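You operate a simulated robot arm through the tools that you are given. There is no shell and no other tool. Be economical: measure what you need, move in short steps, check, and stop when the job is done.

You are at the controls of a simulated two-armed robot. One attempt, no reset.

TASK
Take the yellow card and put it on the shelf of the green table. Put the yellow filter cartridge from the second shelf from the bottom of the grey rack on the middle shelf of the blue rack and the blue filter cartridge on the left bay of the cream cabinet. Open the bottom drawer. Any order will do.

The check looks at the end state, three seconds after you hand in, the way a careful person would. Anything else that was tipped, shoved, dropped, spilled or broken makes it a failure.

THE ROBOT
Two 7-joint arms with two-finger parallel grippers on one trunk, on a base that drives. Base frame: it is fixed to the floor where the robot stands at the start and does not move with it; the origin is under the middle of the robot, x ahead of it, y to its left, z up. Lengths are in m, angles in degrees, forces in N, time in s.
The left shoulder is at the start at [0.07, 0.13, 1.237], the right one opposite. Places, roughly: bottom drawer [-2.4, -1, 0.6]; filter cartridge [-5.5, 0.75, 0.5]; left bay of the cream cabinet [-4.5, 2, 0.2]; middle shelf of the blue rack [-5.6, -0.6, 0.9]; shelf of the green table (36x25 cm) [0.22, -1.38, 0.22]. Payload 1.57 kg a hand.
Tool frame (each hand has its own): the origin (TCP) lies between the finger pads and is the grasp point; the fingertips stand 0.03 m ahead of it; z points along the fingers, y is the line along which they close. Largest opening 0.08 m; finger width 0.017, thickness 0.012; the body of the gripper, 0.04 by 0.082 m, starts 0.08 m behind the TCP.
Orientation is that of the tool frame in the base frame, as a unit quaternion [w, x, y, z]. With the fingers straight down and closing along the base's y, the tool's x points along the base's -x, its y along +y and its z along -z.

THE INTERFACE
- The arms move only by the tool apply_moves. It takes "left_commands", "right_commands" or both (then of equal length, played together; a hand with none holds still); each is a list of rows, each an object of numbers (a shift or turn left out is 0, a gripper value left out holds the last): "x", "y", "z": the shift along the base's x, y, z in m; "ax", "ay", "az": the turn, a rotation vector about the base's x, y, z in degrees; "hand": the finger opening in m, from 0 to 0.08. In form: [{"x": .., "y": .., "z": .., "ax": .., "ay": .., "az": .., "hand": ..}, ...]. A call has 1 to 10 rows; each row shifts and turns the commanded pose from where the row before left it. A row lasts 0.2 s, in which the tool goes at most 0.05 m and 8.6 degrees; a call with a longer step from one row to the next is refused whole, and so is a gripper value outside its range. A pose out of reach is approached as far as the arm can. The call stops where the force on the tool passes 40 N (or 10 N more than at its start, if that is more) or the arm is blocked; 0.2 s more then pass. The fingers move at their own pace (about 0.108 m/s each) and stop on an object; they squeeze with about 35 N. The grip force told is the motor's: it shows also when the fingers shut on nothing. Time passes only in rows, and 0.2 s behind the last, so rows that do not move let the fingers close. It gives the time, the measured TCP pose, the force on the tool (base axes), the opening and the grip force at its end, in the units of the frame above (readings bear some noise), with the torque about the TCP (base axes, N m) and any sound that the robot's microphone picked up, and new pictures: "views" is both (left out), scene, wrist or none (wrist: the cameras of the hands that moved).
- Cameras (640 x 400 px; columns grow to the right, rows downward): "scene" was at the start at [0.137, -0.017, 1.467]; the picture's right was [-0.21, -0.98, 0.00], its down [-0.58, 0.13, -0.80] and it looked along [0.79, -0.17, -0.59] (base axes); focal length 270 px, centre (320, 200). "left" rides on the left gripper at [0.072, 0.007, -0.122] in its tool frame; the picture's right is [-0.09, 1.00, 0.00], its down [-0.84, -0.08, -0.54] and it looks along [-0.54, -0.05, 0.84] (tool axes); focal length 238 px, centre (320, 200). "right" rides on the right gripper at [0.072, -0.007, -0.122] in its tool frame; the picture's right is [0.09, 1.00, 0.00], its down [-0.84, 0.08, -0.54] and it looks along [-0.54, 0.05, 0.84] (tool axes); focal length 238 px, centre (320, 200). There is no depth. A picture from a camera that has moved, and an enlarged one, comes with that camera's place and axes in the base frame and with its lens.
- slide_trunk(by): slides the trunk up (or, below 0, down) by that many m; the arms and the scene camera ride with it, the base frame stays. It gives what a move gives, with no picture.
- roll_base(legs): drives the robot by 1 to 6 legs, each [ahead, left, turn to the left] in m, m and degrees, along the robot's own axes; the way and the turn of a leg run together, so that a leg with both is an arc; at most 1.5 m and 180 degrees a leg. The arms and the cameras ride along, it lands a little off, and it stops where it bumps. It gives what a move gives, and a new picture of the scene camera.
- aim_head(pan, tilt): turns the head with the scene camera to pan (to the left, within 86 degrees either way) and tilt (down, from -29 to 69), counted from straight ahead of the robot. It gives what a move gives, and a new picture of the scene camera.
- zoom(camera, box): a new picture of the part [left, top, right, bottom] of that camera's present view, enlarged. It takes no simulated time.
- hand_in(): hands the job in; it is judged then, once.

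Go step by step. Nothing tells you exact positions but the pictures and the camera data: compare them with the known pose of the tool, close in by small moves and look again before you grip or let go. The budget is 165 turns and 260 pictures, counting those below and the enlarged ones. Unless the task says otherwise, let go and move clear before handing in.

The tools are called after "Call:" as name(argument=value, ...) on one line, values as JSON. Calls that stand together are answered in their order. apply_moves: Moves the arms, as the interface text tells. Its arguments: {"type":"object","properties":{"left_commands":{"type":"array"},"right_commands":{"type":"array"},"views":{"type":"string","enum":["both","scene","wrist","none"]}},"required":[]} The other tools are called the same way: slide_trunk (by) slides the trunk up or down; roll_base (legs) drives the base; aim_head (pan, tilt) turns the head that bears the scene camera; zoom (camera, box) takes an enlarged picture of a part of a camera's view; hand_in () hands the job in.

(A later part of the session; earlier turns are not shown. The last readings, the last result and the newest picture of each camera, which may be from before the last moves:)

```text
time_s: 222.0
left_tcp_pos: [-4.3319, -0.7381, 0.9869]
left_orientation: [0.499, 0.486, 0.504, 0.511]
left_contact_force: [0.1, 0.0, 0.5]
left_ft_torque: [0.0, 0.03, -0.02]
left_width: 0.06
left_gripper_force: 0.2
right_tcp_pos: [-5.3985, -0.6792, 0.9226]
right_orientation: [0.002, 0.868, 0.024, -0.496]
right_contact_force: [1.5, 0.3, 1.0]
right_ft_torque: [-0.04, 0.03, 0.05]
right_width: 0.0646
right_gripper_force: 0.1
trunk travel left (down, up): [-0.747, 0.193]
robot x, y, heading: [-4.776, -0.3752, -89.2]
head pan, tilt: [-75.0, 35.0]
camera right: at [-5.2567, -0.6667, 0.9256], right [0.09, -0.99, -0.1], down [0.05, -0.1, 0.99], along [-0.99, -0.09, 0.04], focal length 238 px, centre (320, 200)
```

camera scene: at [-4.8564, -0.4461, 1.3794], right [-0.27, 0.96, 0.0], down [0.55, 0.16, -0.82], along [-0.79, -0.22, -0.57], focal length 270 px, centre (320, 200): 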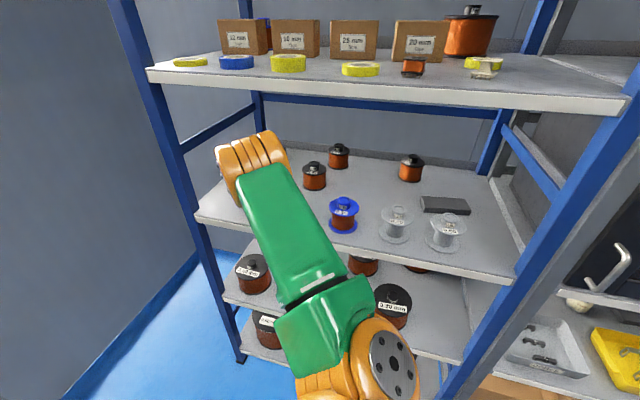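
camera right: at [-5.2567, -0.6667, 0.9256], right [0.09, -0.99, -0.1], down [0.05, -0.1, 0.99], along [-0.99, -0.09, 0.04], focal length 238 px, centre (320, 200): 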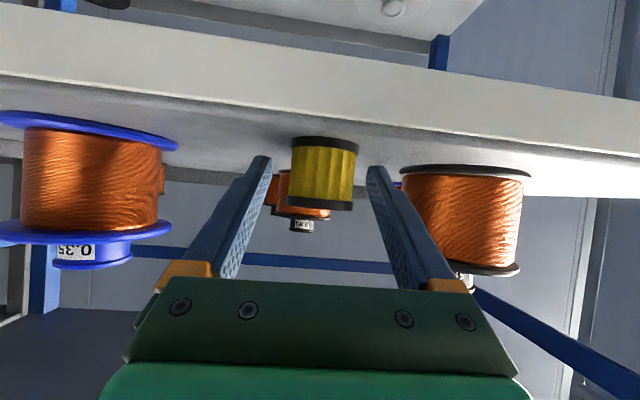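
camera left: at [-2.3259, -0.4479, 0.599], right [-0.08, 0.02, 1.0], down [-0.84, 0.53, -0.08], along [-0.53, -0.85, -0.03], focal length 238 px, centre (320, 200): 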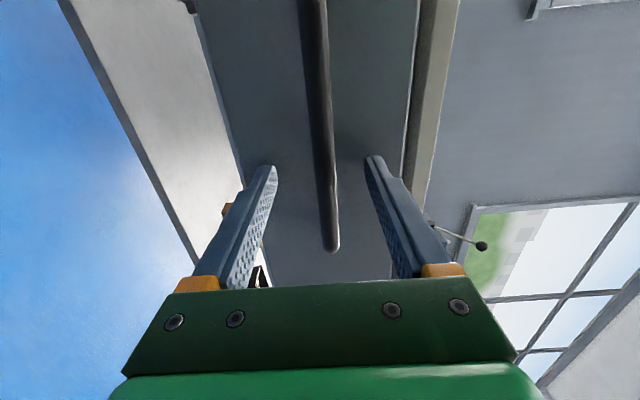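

The yellow cartridge stands on the middle shelf of the blue rack. I back out, and re-pose the arm so it extends straight out from the shoulder (less forward offset) for the deeper blue cartridge.

Call:
roll_base(legs=[[0, 0.25, 0]])

Call:
apply_moves(right_commands=[{"y": 0.04}, {"y": 0.04}, {"y": 0.04}, {"y": 0.04}, {"y": 0.03}, {"x": -0.02}, {}], views="wrist")

Call:
aim_head(pan=-85, tilt=35)

```text
time_s: 222.9
left_tcp_pos: [-4.3103, -0.7386, 0.9889]
left_orientation: [0.5, 0.485, 0.503, 0.512]
left_contact_force: [0.2, -0.4, -0.3]
left_ft_torque: [0.05, 0.03, -0.02]
left_width: 0.06
left_gripper_force: 0.1
right_tcp_pos: [-5.381, -0.6782, 0.9254]
right_orientation: [0.002, 0.865, 0.02, -0.502]
right_contact_force: [-0.2, 0.7, 0.2]
right_ft_torque: [-0.02, -0.03, 0.03]
right_width: 0.065
right_gripper_force: 0.1
trunk travel left (down, up): [-0.747, 0.193]
robot x, y, heading: [-4.7528, -0.3783, -89.2]
head pan, tilt: [-75.0, 35.0]
stopped in leg 1: the force on the tool passed its limit at 49 N (the readings are from after the stop); the commanded pose is now the measured one
camera scene: at [-4.8384, -0.4451, 1.3411], right [-0.27, 0.96, 0.0], down [0.55, 0.16, -0.82], along [-0.79, -0.22, -0.57], focal length 270 px, centre (320, 200)
```

scene: 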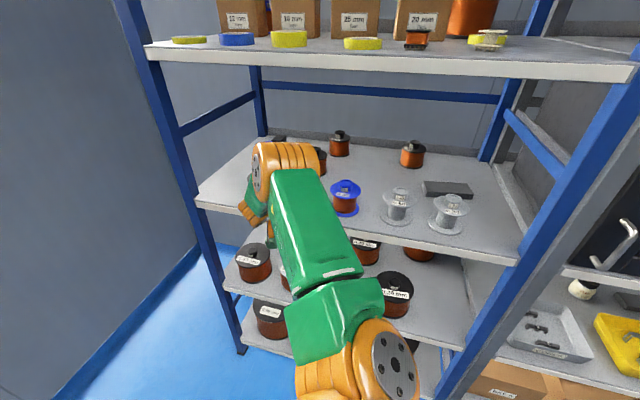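

```text
time_s: 224.5
left_tcp_pos: [-4.3091, -0.7406, 0.9871]
left_orientation: [0.5, 0.486, 0.503, 0.511]
left_contact_force: [0.3, 0.5, 0.1]
left_ft_torque: [0.0, 0.01, 0.01]
left_width: 0.0601
left_gripper_force: 0.2
right_tcp_pos: [-5.3989, -0.4915, 0.9295]
right_orientation: [0.001, 0.864, 0.021, -0.503]
right_contact_force: [0.4, -0.6, -0.1]
right_ft_torque: [0.04, 0.02, -0.01]
right_width: 0.0648
right_gripper_force: 0.1
right hand out of reach, approached as far as the arm can: row 5
trunk travel left (down, up): [-0.747, 0.193]
robot x, y, heading: [-4.7532, -0.3705, -89.2]
head pan, tilt: [-75.0, 35.0]
camera right: at [-5.2583, -0.4803, 0.9299], right [0.08, -0.99, -0.1], down [0.06, -0.09, 0.99], along [-0.99, -0.09, 0.05], focal length 238 px, centre (320, 200)
```

right: 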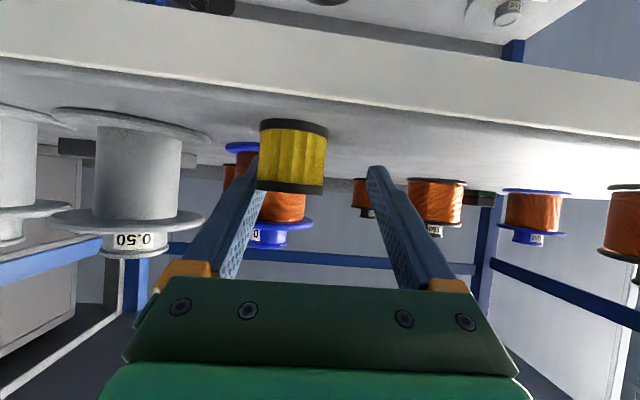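

```text
time_s: 225.2
left_tcp_pos: [-4.3099, -0.7394, 0.9869]
left_orientation: [0.499, 0.485, 0.504, 0.511]
left_contact_force: [0.6, -0.3, 0.1]
left_ft_torque: [0.02, 0.0, -0.03]
left_width: 0.0602
left_gripper_force: 0.0
right_tcp_pos: [-5.3989, -0.4909, 0.9296]
right_orientation: [0.002, 0.865, 0.022, -0.502]
right_contact_force: [0.1, -0.3, 0.3]
right_ft_torque: [0.03, 0.0, -0.02]
right_width: 0.0649
right_gripper_force: 0.0
trunk travel left (down, up): [-0.747, 0.193]
robot x, y, heading: [-4.7516, -0.3706, -89.0]
head pan, tilt: [-85.0, 35.0]
camera scene: at [-4.839, -0.4305, 1.3413], right [-0.1, 0.99, 0.0], down [0.57, 0.06, -0.82], along [-0.81, -0.08, -0.57], focal length 270 px, centre (320, 200)
```

scene: 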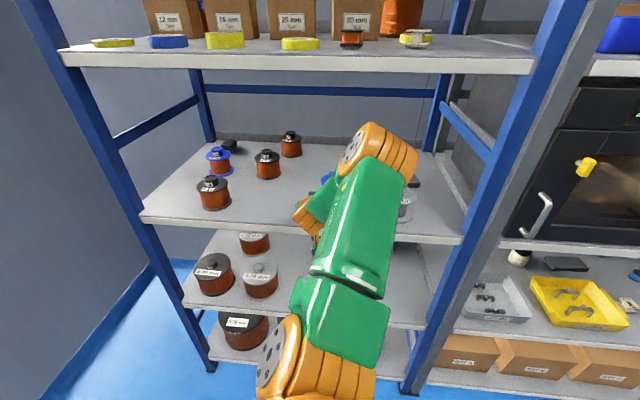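

The base move was stopped early by a force spike, and my queued hand shift then happened inside the rack — I must check what it touched. I zoom in.

Call:
zoom(camera="right", box=[130, 80, 480, 290])

Call:
zoom(camera="scene", box=[140, 110, 480, 260])

```text
1.83 times, centred on (305, 185) of right
camera zoom: at [-5.2583, -0.48, 0.9301], right [0.08, -0.99, -0.1], down [0.06, -0.09, 0.99], along [-0.99, -0.09, 0.05], focal length 436 px, centre (347, 227)
```

zoom: 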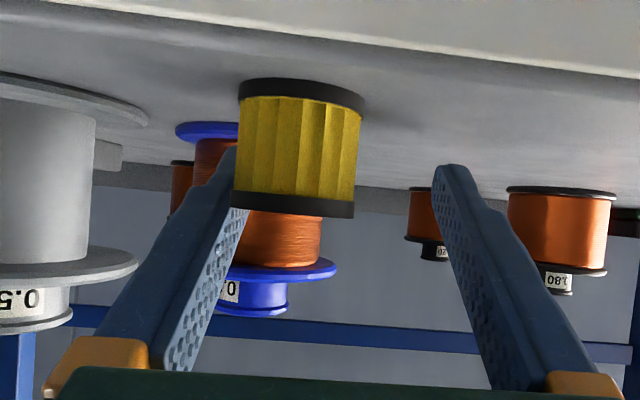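

```text
1.88 times, centred on (310, 185) of scene
camera zoom: at [-4.839, -0.4305, 1.3413], right [-0.1, 0.99, 0.0], down [0.57, 0.06, -0.82], along [-0.81, -0.08, -0.57], focal length 508 px, centre (339, 228)
```

zoom: 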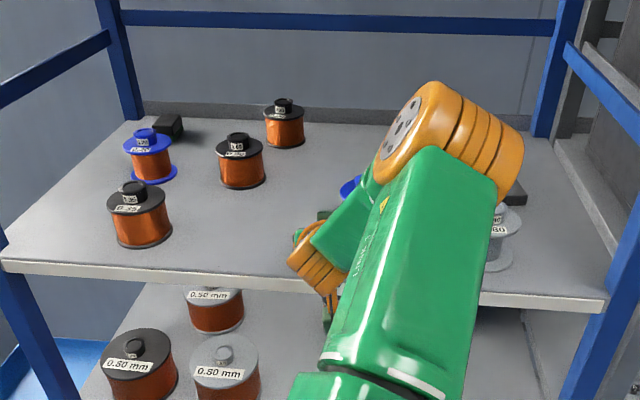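

The yellow cartridge was dragged ~0.2 m sideways inside my open fingers and pushed the blue-flanged spool (and slightly a grey one). All are upright; I'll put them back. First I grip the yellow again, since it sits between the pads.

Call:
apply_moves(right_commands=[{"hand": 0.045}, {"hand": 0.02}, {"hand": 0.01}, {}], views="wrist")

```text
time_s: 226.2
left_tcp_pos: [-4.3081, -0.7391, 0.9869]
left_orientation: [0.5, 0.486, 0.503, 0.511]
left_contact_force: [-0.4, 0.1, 0.5]
left_ft_torque: [0.01, -0.04, 0.01]
left_width: 0.06
left_gripper_force: 0.1
right_tcp_pos: [-5.3988, -0.4911, 0.9305]
right_orientation: [0.002, 0.864, 0.021, -0.504]
right_contact_force: [-5.7, -0.7, 11.9]
right_ft_torque: [0.0, -0.17, -0.03]
right_width: 0.0175
right_gripper_force: 4.1
trunk travel left (down, up): [-0.747, 0.193]
robot x, y, heading: [-4.7496, -0.3735, -89.3]
head pan, tilt: [-85.0, 35.0]
camera right: at [-5.2576, -0.4799, 0.9312], right [0.08, -0.99, -0.1], down [0.06, -0.09, 0.99], along [-0.99, -0.09, 0.06], focal length 238 px, centre (320, 200)
```

right: 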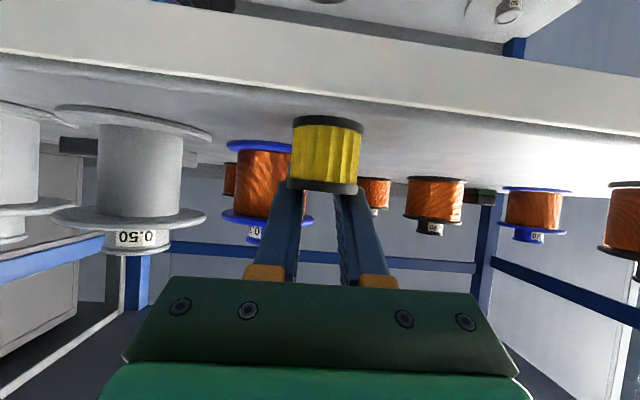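

The pads only catch the cartridge's far rim (17 mm chord), so I reopen at once and lift the hand straight up clear of everything.

Call:
apply_moves(right_commands=[{"hand": 0.04}, {"hand": 0.07}, {}, {"z": 0.02}, {"z": 0.02}, {"z": 0.02}, {}], views="wrist")

```text
time_s: 227.8
left_tcp_pos: [-4.3084, -0.7392, 0.9877]
left_orientation: [0.5, 0.485, 0.503, 0.511]
left_contact_force: [1.6, -0.1, 0.6]
left_ft_torque: [0.0, 0.02, -0.04]
left_width: 0.06
left_gripper_force: 0.0
right_tcp_pos: [-5.4007, -0.4927, 0.9882]
right_orientation: [0.002, 0.864, 0.021, -0.503]
right_contact_force: [-0.4, -0.3, 0.8]
right_ft_torque: [0.03, -0.02, 0.03]
right_width: 0.07
right_gripper_force: 0.0
trunk travel left (down, up): [-0.747, 0.193]
robot x, y, heading: [-4.7562, -0.3726, -89.2]
head pan, tilt: [-85.0, 35.0]
camera right: at [-5.259, -0.4804, 0.9904], right [0.08, -0.99, -0.1], down [0.06, -0.09, 0.99], along [-0.99, -0.09, 0.05], focal length 238 px, centre (320, 200)
```

right: 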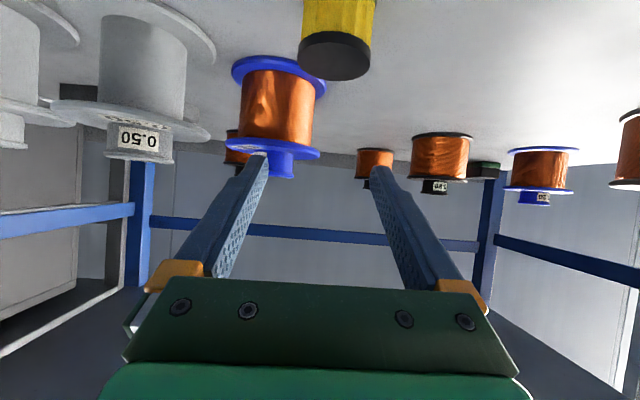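

All items are upright: yellow ≈(-5.365,-0.49), blue spool ≈(-5.474,-0.455) (was ≈(-5.41,-0.553)), grey spool ≈(-5.42,-0.367) (was ≈(-5.425,-0.40)). I first regrip the yellow properly: align above it and descend.

Call:
apply_moves(right_commands=[{"x": 0.017}, {"x": 0.015}, {"z": -0.02}, {"z": -0.02}, {}], views="wrist")

```text
time_s: 229.0
left_tcp_pos: [-4.3085, -0.7393, 0.988]
left_orientation: [0.499, 0.486, 0.504, 0.511]
left_contact_force: [0.4, 1.2, 0.5]
left_ft_torque: [-0.03, 0.01, -0.03]
left_width: 0.06
left_gripper_force: 0.1
right_tcp_pos: [-5.3683, -0.4923, 0.9492]
right_orientation: [0.002, 0.864, 0.021, -0.503]
right_contact_force: [-0.1, 0.1, 0.2]
right_ft_torque: [-0.03, -0.01, 0.0]
right_width: 0.07
right_gripper_force: 0.1
trunk travel left (down, up): [-0.747, 0.193]
robot x, y, heading: [-4.7536, -0.3778, -89.6]
head pan, tilt: [-85.0, 35.0]
camera right: at [-5.2266, -0.4808, 0.9504], right [0.08, -0.99, -0.1], down [0.06, -0.09, 0.99], along [-0.99, -0.09, 0.05], focal length 238 px, centre (320, 200)
```

right: 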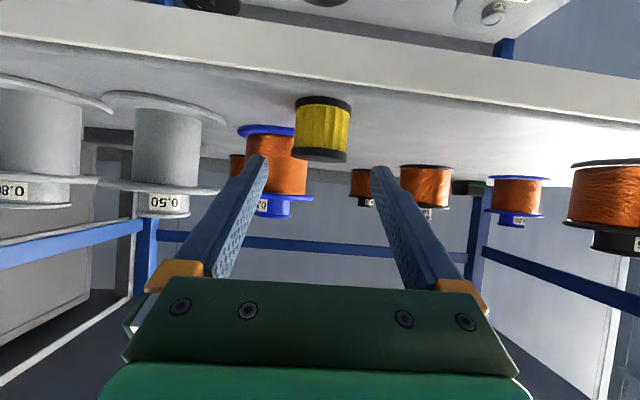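

The yellow is at x≈-5.395 and well centred laterally. I shift the hand in 2.5 cm, descend to ~0.932 and close on it.

Call:
apply_moves(right_commands=[{"x": -0.013, "z": -0.004}, {"x": -0.013, "z": -0.004}, {"z": -0.006}, {}], views="wrist")

```text
time_s: 230.0
left_tcp_pos: [-4.3098, -0.7392, 0.9875]
left_orientation: [0.5, 0.486, 0.503, 0.511]
left_contact_force: [-0.2, -0.5, 0.0]
left_ft_torque: [-0.02, 0.01, 0.02]
left_width: 0.0602
left_gripper_force: 0.0
right_tcp_pos: [-5.3943, -0.4924, 0.9363]
right_orientation: [0.002, 0.864, 0.021, -0.503]
right_contact_force: [0.0, -0.3, -0.4]
right_ft_torque: [-0.02, -0.02, -0.02]
right_width: 0.0699
right_gripper_force: 0.0
trunk travel left (down, up): [-0.747, 0.193]
robot x, y, heading: [-4.7523, -0.3738, -89.4]
head pan, tilt: [-85.0, 35.0]
camera right: at [-5.253, -0.4804, 0.9363], right [0.08, -0.99, -0.1], down [0.06, -0.09, 0.99], along [-0.99, -0.09, 0.05], focal length 238 px, centre (320, 200)
```

right: 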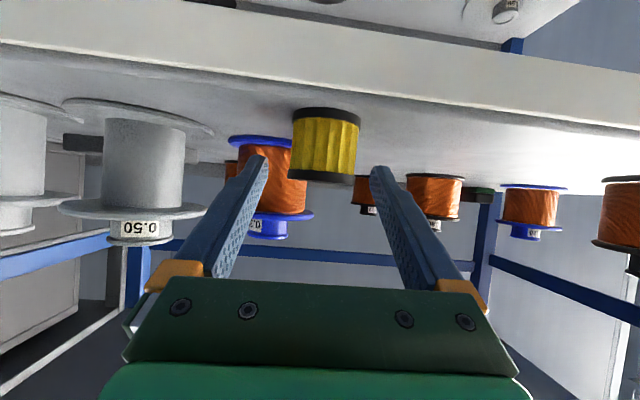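

Depth matches the held view; I lower 7 mm more and close.

Call:
apply_moves(right_commands=[{"z": -0.004}, {"z": -0.004}, {"hand": 0.045}, {"hand": 0.03}, {"hand": 0.015}, {}, {}], views="wrist")

```text
time_s: 231.6
left_tcp_pos: [-4.3092, -0.7385, 0.9876]
left_orientation: [0.499, 0.486, 0.503, 0.512]
left_contact_force: [-0.9, -0.9, -0.2]
left_ft_torque: [-0.02, -0.02, 0.01]
left_width: 0.0602
left_gripper_force: 0.0
right_tcp_pos: [-5.3939, -0.4917, 0.9275]
right_orientation: [0.002, 0.864, 0.021, -0.503]
right_contact_force: [-0.1, -0.1, -1.2]
right_ft_torque: [-0.02, 0.03, -0.02]
right_width: 0.0298
right_gripper_force: 35.1
trunk travel left (down, up): [-0.747, 0.193]
robot x, y, heading: [-4.7549, -0.3744, -89.0]
head pan, tilt: [-85.0, 35.0]
camera right: at [-5.253, -0.4805, 0.9283], right [0.08, -0.99, -0.1], down [0.06, -0.09, 0.99], along [-0.99, -0.09, 0.05], focal length 238 px, centre (320, 200)
```

right: 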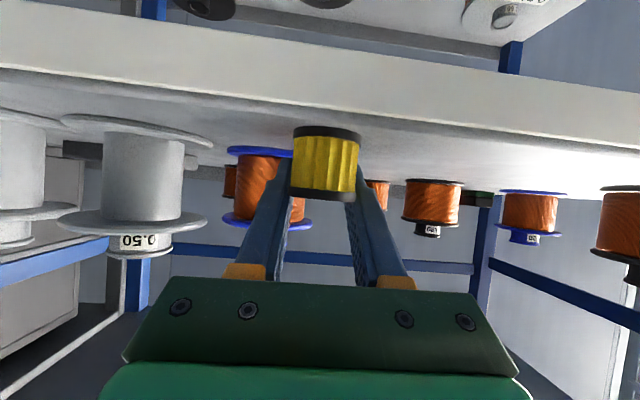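

Held at 30 mm. I lift 5 cm, carry it back to y≈-0.675, and look.

Call:
apply_moves(right_commands=[{"z": 0.025}, {"z": 0.025}, {"y": -0.04}, {"y": -0.04}, {"y": -0.04}, {"y": -0.04}, {"y": -0.023}, {}], views="wrist")

```text
time_s: 233.4
left_tcp_pos: [-4.3095, -0.7385, 0.9885]
left_orientation: [0.499, 0.485, 0.504, 0.511]
left_contact_force: [0.6, -0.5, -0.6]
left_ft_torque: [-0.04, 0.01, 0.01]
left_width: 0.0599
left_gripper_force: 0.0
right_tcp_pos: [-5.3965, -0.6747, 0.9792]
right_orientation: [0.001, 0.864, 0.02, -0.503]
right_contact_force: [0.0, -0.5, 0.3]
right_ft_torque: [-0.02, 0.02, -0.02]
right_width: 0.0298
right_gripper_force: 35.0
trunk travel left (down, up): [-0.747, 0.193]
robot x, y, heading: [-4.755, -0.3733, -89.0]
head pan, tilt: [-85.0, 35.0]
camera right: at [-5.2537, -0.6634, 0.9786], right [0.08, -0.99, -0.1], down [0.06, -0.09, 0.99], along [-0.99, -0.09, 0.05], focal length 238 px, centre (320, 200)
```

right: 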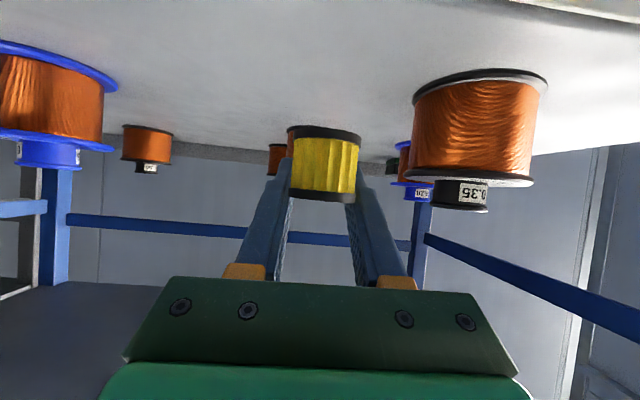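

This view matches the earlier reference picture, so I can compare later. I lower to the level where it was gripped (TCP 0.9275) and release.

Call:
apply_moves(right_commands=[{"z": -0.02}, {"z": -0.02}, {"z": -0.008}, {"z": -0.003}, {}], views="none")

Call:
apply_moves(right_commands=[{"hand": 0.036}, {"hand": 0.05}, {}, {"z": 0.02}, {"z": 0.02}, {"z": 0.02}, {}], views="wrist")

```text
time_s: 234.6
left_tcp_pos: [-4.3089, -0.7398, 0.9877]
left_orientation: [0.499, 0.485, 0.504, 0.512]
left_contact_force: [-0.1, 0.2, -0.4]
left_ft_torque: [0.0, 0.03, -0.02]
left_width: 0.0601
left_gripper_force: 0.0
right_tcp_pos: [-5.3939, -0.6749, 0.9276]
right_orientation: [0.003, 0.864, 0.021, -0.503]
right_contact_force: [0.2, 0.2, -0.3]
right_ft_torque: [-0.01, -0.03, 0.0]
right_width: 0.0296
right_gripper_force: 34.7
trunk travel left (down, up): [-0.747, 0.193]
robot x, y, heading: [-4.753, -0.3752, -89.3]
head pan, tilt: [-85.0, 35.0]
```

```text
time_s: 236.2
left_tcp_pos: [-4.3099, -0.7395, 0.986]
left_orientation: [0.5, 0.485, 0.504, 0.511]
left_contact_force: [-0.7, 0.6, 0.4]
left_ft_torque: [0.01, 0.01, -0.01]
left_width: 0.0602
left_gripper_force: 0.1
right_tcp_pos: [-5.3953, -0.6756, 0.988]
right_orientation: [0.002, 0.864, 0.021, -0.503]
right_contact_force: [0.1, -1.2, 0.7]
right_ft_torque: [-0.02, -0.01, 0.0]
right_width: 0.0503
right_gripper_force: 0.1
trunk travel left (down, up): [-0.747, 0.193]
robot x, y, heading: [-4.7559, -0.3727, -89.6]
head pan, tilt: [-85.0, 35.0]
camera right: at [-5.2536, -0.6637, 0.9882], right [0.08, -0.99, -0.1], down [0.06, -0.09, 0.99], along [-0.99, -0.09, 0.05], focal length 238 px, centre (320, 200)
```

right: 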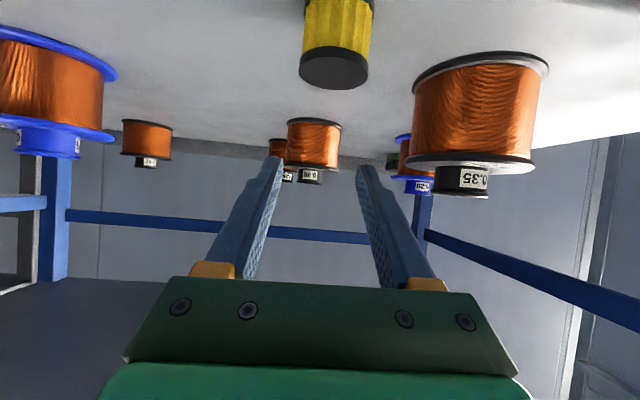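

Yellow is back in its gap, upright. Now the blue spool: I raise the hand above the spool tops and shift with the base to it.

Call:
apply_moves(right_commands=[{"z": 0.03, "hand": 0.06}, {"z": 0.025}, {}], views="none")

Call:
roll_base(legs=[[-0.215, 0, 0]])

Call:
apply_moves(right_commands=[{}], views="wrist")

```text
time_s: 237.0
left_tcp_pos: [-4.3103, -0.7398, 0.9878]
left_orientation: [0.5, 0.485, 0.504, 0.511]
left_contact_force: [-0.6, -0.6, 0.1]
left_ft_torque: [0.02, -0.02, 0.03]
left_width: 0.0601
left_gripper_force: 0.0
right_tcp_pos: [-5.3949, -0.6767, 1.0429]
right_orientation: [0.003, 0.864, 0.021, -0.503]
right_contact_force: [0.9, 0.9, 0.5]
right_ft_torque: [-0.01, -0.01, 0.02]
right_width: 0.0601
right_gripper_force: 0.1
trunk travel left (down, up): [-0.747, 0.193]
robot x, y, heading: [-4.7547, -0.3735, -89.2]
head pan, tilt: [-85.0, 35.0]
```

```text
time_s: 238.7
left_tcp_pos: [-4.3122, -0.5273, 0.9871]
left_orientation: [0.5, 0.486, 0.502, 0.511]
left_contact_force: [-1.0, -0.6, 0.2]
left_ft_torque: [-0.01, 0.03, 0.01]
left_width: 0.06
left_gripper_force: 0.0
right_tcp_pos: [-5.397, -0.4631, 1.0421]
right_orientation: [0.001, 0.865, 0.021, -0.502]
right_contact_force: [-0.2, 0.6, -0.1]
right_ft_torque: [0.01, -0.01, -0.01]
right_width: 0.0599
right_gripper_force: 0.1
trunk travel left (down, up): [-0.747, 0.193]
robot x, y, heading: [-4.7567, -0.1592, -89.4]
head pan, tilt: [-85.0, 35.0]
camera scene: at [-4.8419, -0.2184, 1.3411], right [-0.1, 0.99, 0.0], down [0.57, 0.06, -0.82], along [-0.81, -0.08, -0.57], focal length 270 px, centre (320, 200)
```

scene: 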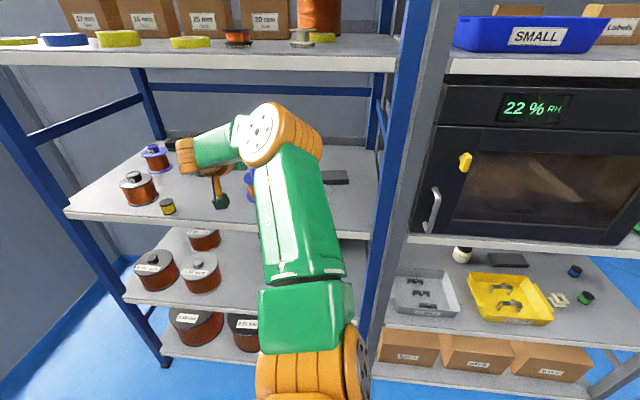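

```text
time_s: 239.1
left_tcp_pos: [-4.3129, -0.5256, 0.9874]
left_orientation: [0.5, 0.486, 0.502, 0.511]
left_contact_force: [0.2, -0.3, 0.6]
left_ft_torque: [0.0, -0.05, 0.0]
left_width: 0.0603
left_gripper_force: 0.1
right_tcp_pos: [-5.3983, -0.4632, 1.0431]
right_orientation: [0.002, 0.864, 0.021, -0.502]
right_contact_force: [-0.5, 0.5, 0.8]
right_ft_torque: [-0.01, 0.02, -0.02]
right_width: 0.0601
right_gripper_force: 0.1
trunk travel left (down, up): [-0.747, 0.193]
robot x, y, heading: [-4.7545, -0.161, -89.3]
head pan, tilt: [-85.0, 35.0]
camera right: at [-5.256, -0.4502, 1.0432], right [0.08, -0.99, -0.1], down [0.06, -0.09, 0.99], along [-0.99, -0.09, 0.05], focal length 238 px, centre (320, 200)
```

right: 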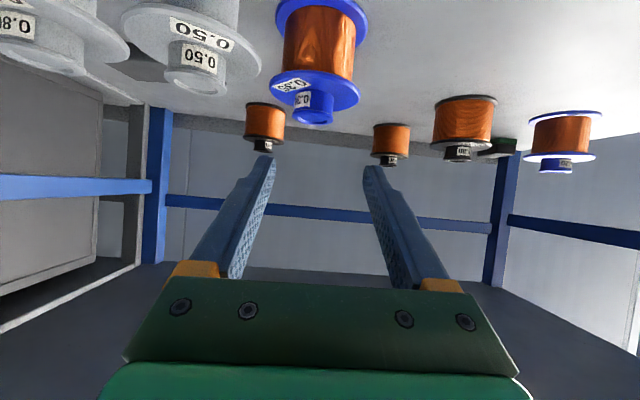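

The hand is nearly over the blue spool's hub (≈(-5.45,-0.457), hub top z≈0.986). I approach partially and check.

Call:
apply_moves(right_commands=[{"x": -0.015, "y": 0.003, "z": -0.012}, {"x": -0.015, "y": 0.003, "z": -0.013}, {}], views="wrist")

```text
time_s: 239.9
left_tcp_pos: [-4.3118, -0.5269, 0.9874]
left_orientation: [0.499, 0.487, 0.503, 0.511]
left_contact_force: [0.2, -0.6, 0.7]
left_ft_torque: [-0.02, 0.01, -0.02]
left_width: 0.06
left_gripper_force: 0.1
right_tcp_pos: [-5.428, -0.4557, 1.0184]
right_orientation: [0.001, 0.865, 0.019, -0.502]
right_contact_force: [0.2, -0.2, 0.5]
right_ft_torque: [-0.01, -0.01, 0.01]
right_width: 0.0603
right_gripper_force: 0.1
trunk travel left (down, up): [-0.747, 0.193]
robot x, y, heading: [-4.7595, -0.1582, -89.1]
head pan, tilt: [-85.0, 35.0]
camera right: at [-5.2854, -0.444, 1.0184], right [0.08, -0.99, -0.1], down [0.06, -0.09, 0.99], along [-0.99, -0.09, 0.05], focal length 238 px, centre (320, 200)
```

right: 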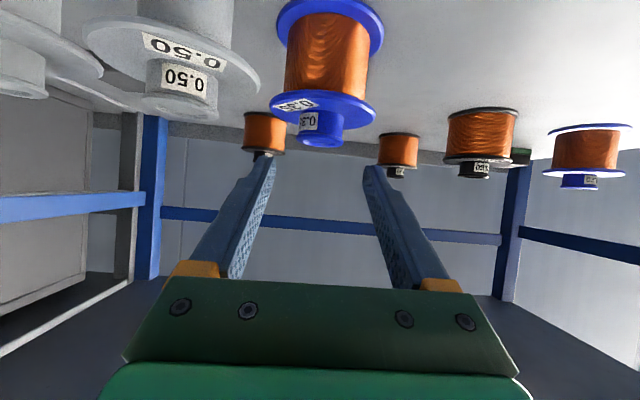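

Hub triangulated at (-5.433,-0.456), top z≈0.989. I descend straight 3 cm and close on the hub.

Call:
apply_moves(right_commands=[{"z": -0.015}, {"z": -0.014}, {}], views="none")

Call:
apply_moves(right_commands=[{"hand": 0.04}, {"hand": 0.025}, {"hand": 0.015}, {}], views="wrist")

```text
time_s: 240.7
left_tcp_pos: [-4.3108, -0.5261, 0.9877]
left_orientation: [0.5, 0.485, 0.503, 0.512]
left_contact_force: [-0.3, -0.4, 0.0]
left_ft_torque: [-0.01, 0.01, 0.01]
left_width: 0.0601
left_gripper_force: 0.1
right_tcp_pos: [-5.4269, -0.4554, 0.9882]
right_orientation: [0.002, 0.864, 0.021, -0.503]
right_contact_force: [0.1, 0.6, 0.6]
right_ft_torque: [0.05, 0.02, 0.01]
right_width: 0.06
right_gripper_force: 0.1
trunk travel left (down, up): [-0.747, 0.193]
robot x, y, heading: [-4.7581, -0.1567, -89.2]
head pan, tilt: [-85.0, 35.0]
```

```text
time_s: 241.7
left_tcp_pos: [-4.3128, -0.5262, 0.9878]
left_orientation: [0.499, 0.486, 0.503, 0.511]
left_contact_force: [0.4, -0.3, 0.0]
left_ft_torque: [0.02, -0.04, -0.01]
left_width: 0.0597
left_gripper_force: 0.0
right_tcp_pos: [-5.427, -0.4557, 0.9891]
right_orientation: [0.002, 0.865, 0.02, -0.502]
right_contact_force: [1.4, 0.7, -0.4]
right_ft_torque: [-0.01, -0.03, 0.01]
right_width: 0.0157
right_gripper_force: 0.9
trunk travel left (down, up): [-0.747, 0.193]
robot x, y, heading: [-4.7547, -0.1629, -89.3]
head pan, tilt: [-85.0, 35.0]
camera right: at [-5.2856, -0.4438, 0.9892], right [0.08, -0.99, -0.1], down [0.06, -0.09, 0.99], along [-0.99, -0.09, 0.05], focal length 238 px, centre (320, 200)
```

right: 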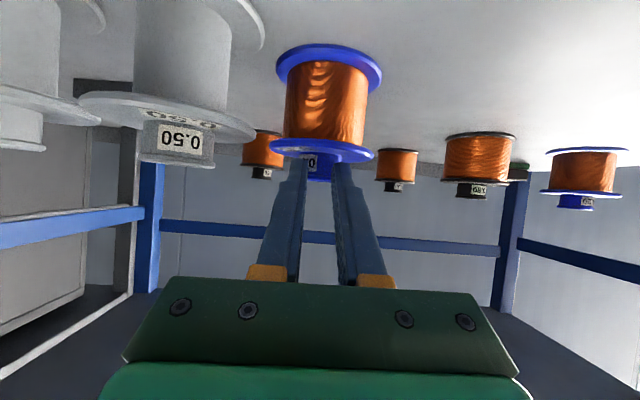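

The fingers reached 15.7 mm with little force; I close further to see whether they hold the hub.

Call:
apply_moves(right_commands=[{"hand": 0.005}, {"hand": 0}, {}], views="none")

Call:
zoom(camera="right", box=[230, 110, 420, 290])

```text
time_s: 242.5
left_tcp_pos: [-4.3117, -0.526, 0.9869]
left_orientation: [0.5, 0.486, 0.503, 0.511]
left_contact_force: [-0.2, 0.5, 0.2]
left_ft_torque: [0.01, 0.01, 0.01]
left_width: 0.06
left_gripper_force: 0.0
right_tcp_pos: [-5.428, -0.4565, 0.989]
right_orientation: [0.002, 0.864, 0.021, -0.503]
right_contact_force: [0.2, 0.8, 0.6]
right_ft_torque: [-0.01, -0.01, 0.0]
right_width: 0.0
right_gripper_force: 21.1
trunk travel left (down, up): [-0.747, 0.193]
robot x, y, heading: [-4.7562, -0.1614, -89.4]
head pan, tilt: [-85.0, 35.0]
```

```text
2.22 times, centred on (325, 200) of right
camera zoom: at [-5.2859, -0.4438, 0.9891], right [0.08, -0.99, -0.1], down [0.06, -0.09, 0.99], along [-0.99, -0.09, 0.05], focal length 530 px, centre (309, 200)
```

zoom: 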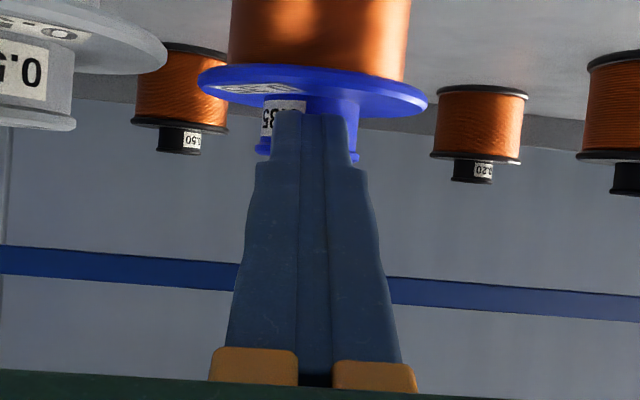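

The fingertips closed short of the hub, so it is deeper (x≈-5.48). I open, advance 4.2 cm at TCP z≈0.990, and close again.

Call:
apply_moves(right_commands=[{"hand": 0.06, "z": 0.006}, {}, {"x": -0.02}, {"x": -0.022}, {"z": -0.004}, {}], views="wrist")

```text
time_s: 243.9
left_tcp_pos: [-4.3131, -0.5256, 0.9887]
left_orientation: [0.5, 0.486, 0.503, 0.51]
left_contact_force: [0.1, 0.3, 0.4]
left_ft_torque: [-0.04, 0.01, 0.0]
left_width: 0.0599
left_gripper_force: 0.2
right_tcp_pos: [-5.4693, -0.4541, 0.9918]
right_orientation: [0.003, 0.864, 0.021, -0.503]
right_contact_force: [0.1, -0.1, -0.1]
right_ft_torque: [0.02, -0.02, 0.03]
right_width: 0.0601
right_gripper_force: 0.1
trunk travel left (down, up): [-0.747, 0.193]
robot x, y, heading: [-4.755, -0.1565, -89.4]
head pan, tilt: [-85.0, 35.0]
camera right: at [-5.3282, -0.444, 0.9915], right [0.08, -0.99, -0.1], down [0.06, -0.09, 0.99], along [-0.99, -0.09, 0.05], focal length 238 px, centre (320, 200)
```

right: 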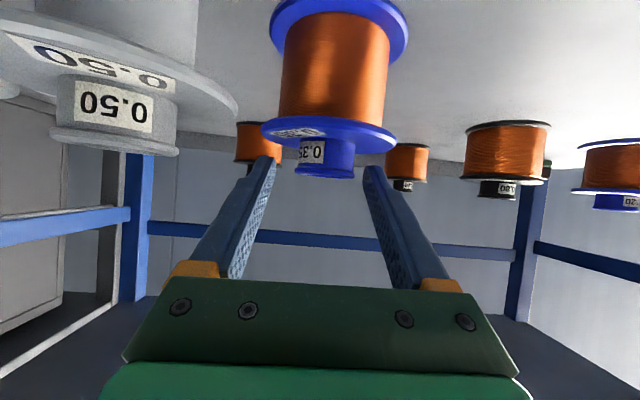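

The hub (36 mm) is now between the pads at the right depth. I lower 3 mm and close.

Call:
apply_moves(right_commands=[{"z": -0.003, "y": -0.003}, {"hand": 0.045}, {"hand": 0.03}, {"hand": 0.015}, {}, {}], views="wrist")

```text
time_s: 245.3
left_tcp_pos: [-4.3127, -0.5253, 0.9872]
left_orientation: [0.5, 0.485, 0.503, 0.511]
left_contact_force: [-0.3, -1.0, -0.2]
left_ft_torque: [0.05, -0.03, 0.02]
left_width: 0.06
left_gripper_force: 0.1
right_tcp_pos: [-5.4685, -0.4584, 0.9878]
right_orientation: [0.002, 0.864, 0.021, -0.502]
right_contact_force: [-0.9, 0.4, 1.2]
right_ft_torque: [-0.11, 0.06, 0.02]
right_width: 0.0328
right_gripper_force: 34.8
trunk travel left (down, up): [-0.747, 0.193]
robot x, y, heading: [-4.757, -0.1622, -89.3]
head pan, tilt: [-85.0, 35.0]
camera right: at [-5.3281, -0.4467, 0.9885], right [0.08, -0.99, -0.1], down [0.06, -0.09, 0.99], along [-0.99, -0.09, 0.05], focal length 238 px, centre (320, 200)
```

right: 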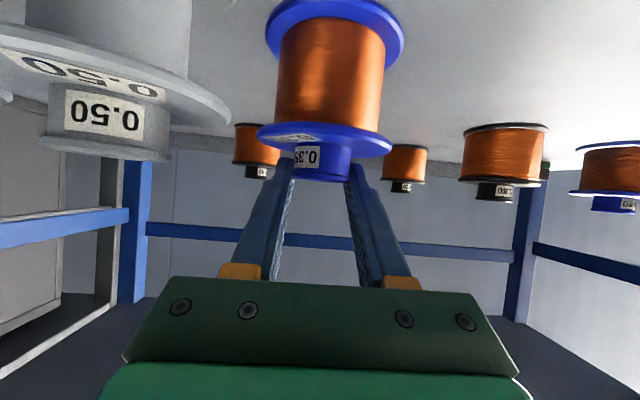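

Hub gripped (33 mm). I lift 5 mm and carry the spool back to its original place, ≈(-5.435,-0.54): +0.039 in x, −0.083 in y.

Call:
apply_moves(right_commands=[{"z": 0.006}, {"x": 0.013, "y": -0.028}, {"x": 0.013, "y": -0.028}, {"x": 0.013, "y": -0.027}, {}], views="wrist")

```text
time_s: 246.5
left_tcp_pos: [-4.3121, -0.5261, 0.9866]
left_orientation: [0.5, 0.485, 0.503, 0.512]
left_contact_force: [-0.3, -0.3, 0.1]
left_ft_torque: [0.0, 0.02, 0.0]
left_width: 0.0601
left_gripper_force: 0.0
right_tcp_pos: [-5.4351, -0.5075, 1.001]
right_orientation: [0.002, 0.864, 0.022, -0.503]
right_contact_force: [0.1, -1.0, -3.3]
right_ft_torque: [0.0, 0.0, -0.01]
right_width: 0.0327
right_gripper_force: 34.7
right hand out of reach, approached as far as the arm can: row 2, 3, 4
trunk travel left (down, up): [-0.747, 0.193]
robot x, y, heading: [-4.7557, -0.1581, -89.4]
head pan, tilt: [-85.0, 35.0]
camera right: at [-5.2941, -0.4956, 1.0009], right [0.08, -0.99, -0.1], down [0.06, -0.09, 0.99], along [-0.99, -0.09, 0.05], focal length 238 px, centre (320, 200)
```

right: 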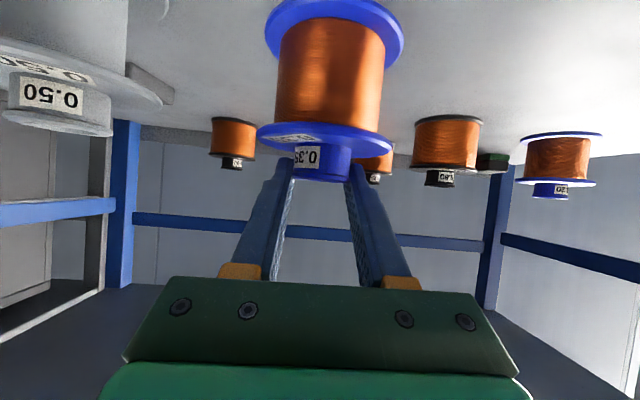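

The spool is in the air. The remaining −0.034 in y I do with the base, then lower to the gripped level (0.988).

Call:
roll_base(legs=[[0.034, 0, 0]])

Call:
apply_moves(right_commands=[{"z": -0.005}, {"z": -0.004}, {"z": -0.003}, {}], views="wrist")

```text
time_s: 247.3
left_tcp_pos: [-4.3141, -0.5556, 0.9884]
left_orientation: [0.501, 0.484, 0.504, 0.51]
left_contact_force: [0.7, 0.1, -0.9]
left_ft_torque: [-0.01, -0.01, -0.05]
left_width: 0.06
left_gripper_force: 0.0
right_tcp_pos: [-5.436, -0.5362, 1.0023]
right_orientation: [0.003, 0.865, 0.019, -0.502]
right_contact_force: [0.4, 0.8, -3.8]
right_ft_torque: [-0.03, -0.05, 0.03]
right_width: 0.0326
right_gripper_force: 34.8
trunk travel left (down, up): [-0.747, 0.193]
robot x, y, heading: [-4.7568, -0.1983, -89.6]
head pan, tilt: [-85.0, 35.0]
camera scene: at [-4.8429, -0.245, 1.3414], right [-0.1, 1.0, 0.0], down [0.57, 0.05, -0.82], along [-0.81, -0.08, -0.57], focal length 270 px, centre (320, 200)
```

scene: 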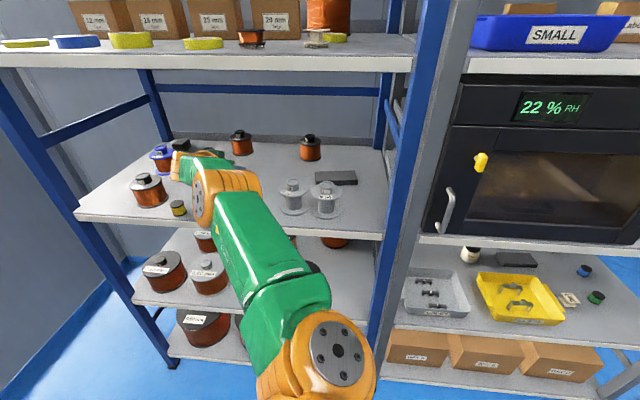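

```text
time_s: 248.3
left_tcp_pos: [-4.3131, -0.5584, 0.9878]
left_orientation: [0.5, 0.486, 0.503, 0.511]
left_contact_force: [-0.6, -1.1, -0.3]
left_ft_torque: [-0.02, 0.03, -0.03]
left_width: 0.0601
left_gripper_force: 0.0
right_tcp_pos: [-5.4347, -0.5393, 0.9871]
right_orientation: [0.002, 0.864, 0.021, -0.503]
right_contact_force: [0.4, 0.1, -3.0]
right_ft_torque: [-0.05, 0.0, -0.01]
right_width: 0.0328
right_gripper_force: 35.0
trunk travel left (down, up): [-0.747, 0.193]
robot x, y, heading: [-4.7582, -0.1912, -89.4]
head pan, tilt: [-85.0, 35.0]
camera right: at [-5.2932, -0.5279, 0.9888], right [0.08, -0.99, -0.1], down [0.06, -0.09, 0.99], along [-0.99, -0.09, 0.05], focal length 238 px, centre (320, 200)
```

right: 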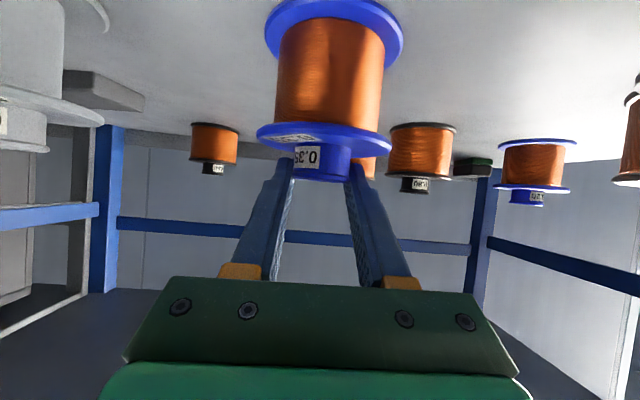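

Almost down (still −3 N hanging). I lower 2 mm more, release, and rise.

Call:
apply_moves(right_commands=[{"z": -0.0015}, {"z": -0.001}, {}], views="none")

Call:
apply_moves(right_commands=[{"hand": 0.04}, {"hand": 0.06}, {}, {"z": 0.025}, {"z": 0.03}, {}], views="wrist")

```text
time_s: 249.1
left_tcp_pos: [-4.3112, -0.5587, 0.987]
left_orientation: [0.5, 0.486, 0.504, 0.51]
left_contact_force: [0.0, -1.0, -0.4]
left_ft_torque: [0.0, -0.01, 0.0]
left_width: 0.0597
left_gripper_force: 0.1
right_tcp_pos: [-5.4336, -0.5385, 0.9873]
right_orientation: [0.003, 0.864, 0.021, -0.503]
right_contact_force: [-2.1, -1.1, 5.7]
right_ft_torque: [-0.24, -0.04, -0.1]
right_width: 0.0329
right_gripper_force: 34.8
trunk travel left (down, up): [-0.747, 0.193]
robot x, y, heading: [-4.7579, -0.1916, -89.1]
head pan, tilt: [-85.0, 35.0]
```

```text
time_s: 250.5
left_tcp_pos: [-4.3119, -0.5599, 0.9879]
left_orientation: [0.5, 0.486, 0.502, 0.511]
left_contact_force: [0.0, -0.5, -0.4]
left_ft_torque: [-0.01, 0.01, -0.01]
left_width: 0.06
left_gripper_force: 0.1
right_tcp_pos: [-5.435, -0.5396, 1.0415]
right_orientation: [0.002, 0.865, 0.02, -0.502]
right_contact_force: [-0.2, -0.3, 0.1]
right_ft_torque: [0.01, 0.0, -0.04]
right_width: 0.0602
right_gripper_force: 0.0
trunk travel left (down, up): [-0.747, 0.193]
robot x, y, heading: [-4.7551, -0.1926, -89.4]
head pan, tilt: [-85.0, 35.0]
camera right: at [-5.2928, -0.5287, 1.0415], right [0.08, -0.99, -0.1], down [0.06, -0.09, 0.99], along [-0.99, -0.09, 0.05], focal length 238 px, centre (320, 200)
```

right: 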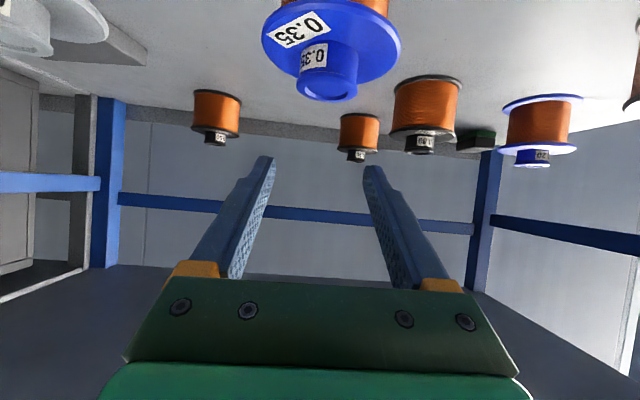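

Blue spool is back at ≈(-5.44,-0.539). The grey spool now sits nearly against its neighbour (moved ~3 cm); I move over it to shift it back as well.

Call:
roll_base(legs=[[-0.16, 0, 0]])

Call:
apply_moves(right_commands=[{"x": 0.01, "hand": 0.07}, {}], views="wrist")

```text
time_s: 251.9
left_tcp_pos: [-4.3139, -0.4008, 0.9866]
left_orientation: [0.5, 0.486, 0.502, 0.511]
left_contact_force: [0.5, 0.2, 1.4]
left_ft_torque: [-0.02, 0.0, -0.02]
left_width: 0.0601
left_gripper_force: 0.1
right_tcp_pos: [-5.4367, -0.3808, 1.0396]
right_orientation: [0.001, 0.865, 0.021, -0.502]
right_contact_force: [-0.5, -0.9, -0.3]
right_ft_torque: [-0.02, 0.01, -0.01]
right_width: 0.0599
right_gripper_force: 0.1
trunk travel left (down, up): [-0.747, 0.193]
robot x, y, heading: [-4.7578, -0.0353, -89.5]
head pan, tilt: [-85.0, 35.0]
camera scene: at [-4.8435, -0.0926, 1.3411], right [-0.1, 0.99, 0.0], down [0.57, 0.06, -0.82], along [-0.82, -0.08, -0.57], focal length 270 px, centre (320, 200)
```

scene: 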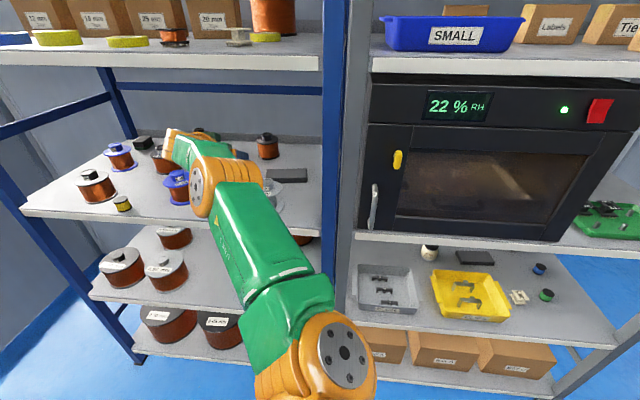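

```text
time_s: 252.6
left_tcp_pos: [-4.3141, -0.399, 0.9877]
left_orientation: [0.5, 0.486, 0.503, 0.51]
left_contact_force: [-0.1, -0.7, 0.2]
left_ft_torque: [-0.03, 0.03, -0.02]
left_width: 0.0599
left_gripper_force: 0.0
right_tcp_pos: [-5.4269, -0.3802, 1.0415]
right_orientation: [0.001, 0.864, 0.019, -0.503]
right_contact_force: [0.5, -0.3, 0.3]
right_ft_torque: [0.03, 0.0, 0.01]
right_width: 0.0702
right_gripper_force: 0.0
trunk travel left (down, up): [-0.747, 0.193]
robot x, y, heading: [-4.7588, -0.0307, -89.4]
head pan, tilt: [-85.0, 35.0]
camera right: at [-5.2846, -0.3684, 1.0412], right [0.08, -0.99, -0.1], down [0.06, -0.09, 0.99], along [-0.99, -0.09, 0.05], focal length 238 px, centre (320, 200)
```

right: 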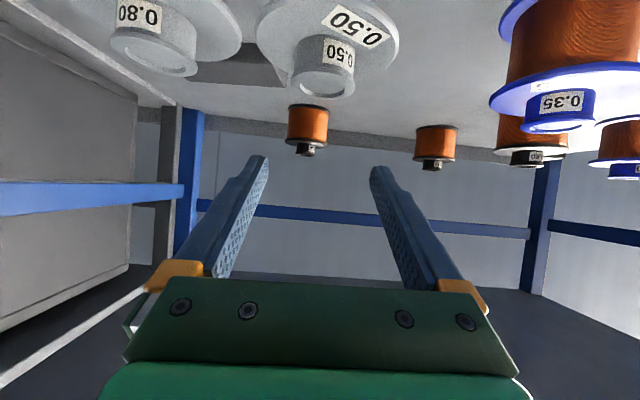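

Calibrating on the known blue spool, the grey spool's hub is at (-5.436,-0.377), its neighbour at −0.277 (original spacing ≈0.128), so I need −0.028 in y. I descend and grip the hub.

Call:
apply_moves(right_commands=[{"z": -0.025, "y": 0.003}, {"z": -0.02}, {"z": -0.008}, {"hand": 0.05}, {"hand": 0.03}, {"hand": 0.015}, {}, {}], views="wrist")

```text
time_s: 254.3
left_tcp_pos: [-4.3152, -0.4005, 0.9877]
left_orientation: [0.501, 0.486, 0.502, 0.511]
left_contact_force: [-0.2, -0.1, -0.8]
left_ft_torque: [0.01, 0.03, -0.03]
left_width: 0.0602
left_gripper_force: 0.0
right_tcp_pos: [-5.4272, -0.3766, 0.9879]
right_orientation: [0.003, 0.865, 0.021, -0.502]
right_contact_force: [0.1, -0.2, 1.3]
right_ft_torque: [0.05, 0.02, 0.04]
right_width: 0.0326
right_gripper_force: 35.2
trunk travel left (down, up): [-0.747, 0.193]
robot x, y, heading: [-4.758, -0.0318, -89.1]
head pan, tilt: [-85.0, 35.0]
camera right: at [-5.2848, -0.365, 0.9879], right [0.08, -0.99, -0.1], down [0.06, -0.09, 0.99], along [-0.99, -0.09, 0.05], focal length 238 px, centre (320, 200)
```

right: 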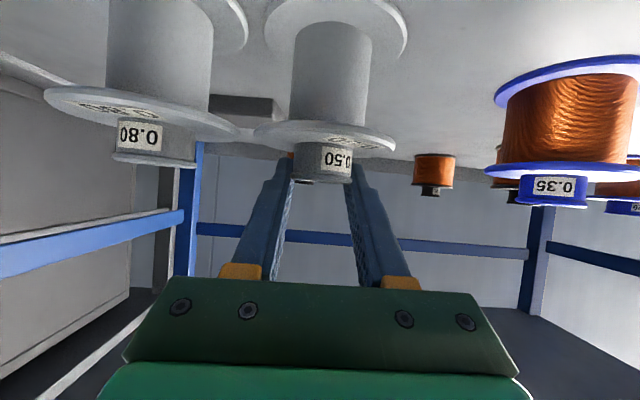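

Gripped. I lift 5 mm, shift −0.028 in y and set it down again.

Call:
apply_moves(right_commands=[{"z": 0.005}, {"y": -0.014}, {"y": -0.014}, {"z": -0.003}, {"z": -0.002}, {}], views="none")

```text
time_s: 255.8
left_tcp_pos: [-4.3135, -0.3999, 0.9875]
left_orientation: [0.5, 0.486, 0.503, 0.511]
left_contact_force: [-1.0, 1.0, -0.7]
left_ft_torque: [0.01, -0.03, 0.02]
left_width: 0.06
left_gripper_force: 0.0
right_tcp_pos: [-5.4118, -0.4014, 0.9927]
right_orientation: [0.002, 0.865, 0.02, -0.502]
right_contact_force: [-0.3, 1.1, -0.8]
right_ft_torque: [-0.02, -0.03, 0.0]
right_width: 0.0325
right_gripper_force: 35.2
right hand out of reach, approached as far as the arm can: row 3
trunk travel left (down, up): [-0.747, 0.193]
robot x, y, heading: [-4.7545, -0.0305, -89.2]
head pan, tilt: [-85.0, 35.0]
```

The arm drifted 1.5 cm in x at its reach limit; I correct with the base, then lower.

Call:
roll_base(legs=[[0.003, -0.015, 0]])

Call:
apply_moves(right_commands=[{"z": -0.003}, {"z": -0.0015}, {}], views="wrist")

```text
time_s: 256.5
left_tcp_pos: [-4.3263, -0.4032, 0.9873]
left_orientation: [0.5, 0.487, 0.504, 0.509]
left_contact_force: [-0.7, 0.2, 0.4]
left_ft_torque: [0.0, 0.01, 0.02]
left_width: 0.06
left_gripper_force: 0.1
right_tcp_pos: [-5.4266, -0.4034, 0.9933]
right_orientation: [0.002, 0.864, 0.021, -0.503]
right_contact_force: [-0.1, -0.4, -0.2]
right_ft_torque: [-0.02, 0.0, -0.01]
right_width: 0.0325
right_gripper_force: 35.5
trunk travel left (down, up): [-0.747, 0.193]
robot x, y, heading: [-4.7732, -0.0374, -89.5]
head pan, tilt: [-85.0, 35.0]
camera scene: at [-4.8555, -0.0927, 1.3415], right [-0.1, 1.0, 0.0], down [0.57, 0.06, -0.82], along [-0.82, -0.08, -0.57], focal length 270 px, centre (320, 200)
```

scene: 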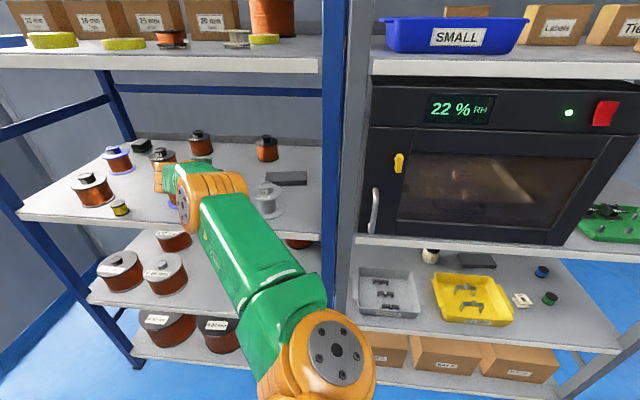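

```text
time_s: 257.3
left_tcp_pos: [-4.3295, -0.4035, 0.9876]
left_orientation: [0.5, 0.487, 0.502, 0.511]
left_contact_force: [0.9, -0.6, 0.4]
left_ft_torque: [-0.02, -0.02, -0.01]
left_width: 0.0602
left_gripper_force: 0.0
right_tcp_pos: [-5.4274, -0.4045, 0.9867]
right_orientation: [0.002, 0.864, 0.021, -0.503]
right_contact_force: [-0.1, 1.0, 0.2]
right_ft_torque: [-0.09, -0.02, -0.01]
right_width: 0.0326
right_gripper_force: 34.6
trunk travel left (down, up): [-0.747, 0.193]
robot x, y, heading: [-4.7747, -0.0335, -89.5]
head pan, tilt: [-85.0, 35.0]
camera right: at [-5.2865, -0.3918, 0.9882], right [0.08, -0.99, -0.1], down [0.06, -0.09, 0.99], along [-0.99, -0.09, 0.05], focal length 238 px, centre (320, 200)
```

right: 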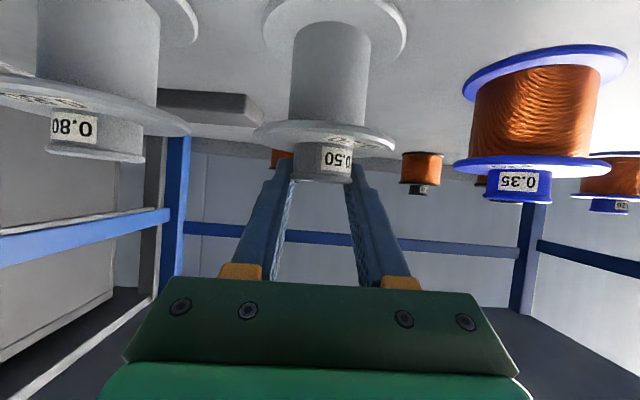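

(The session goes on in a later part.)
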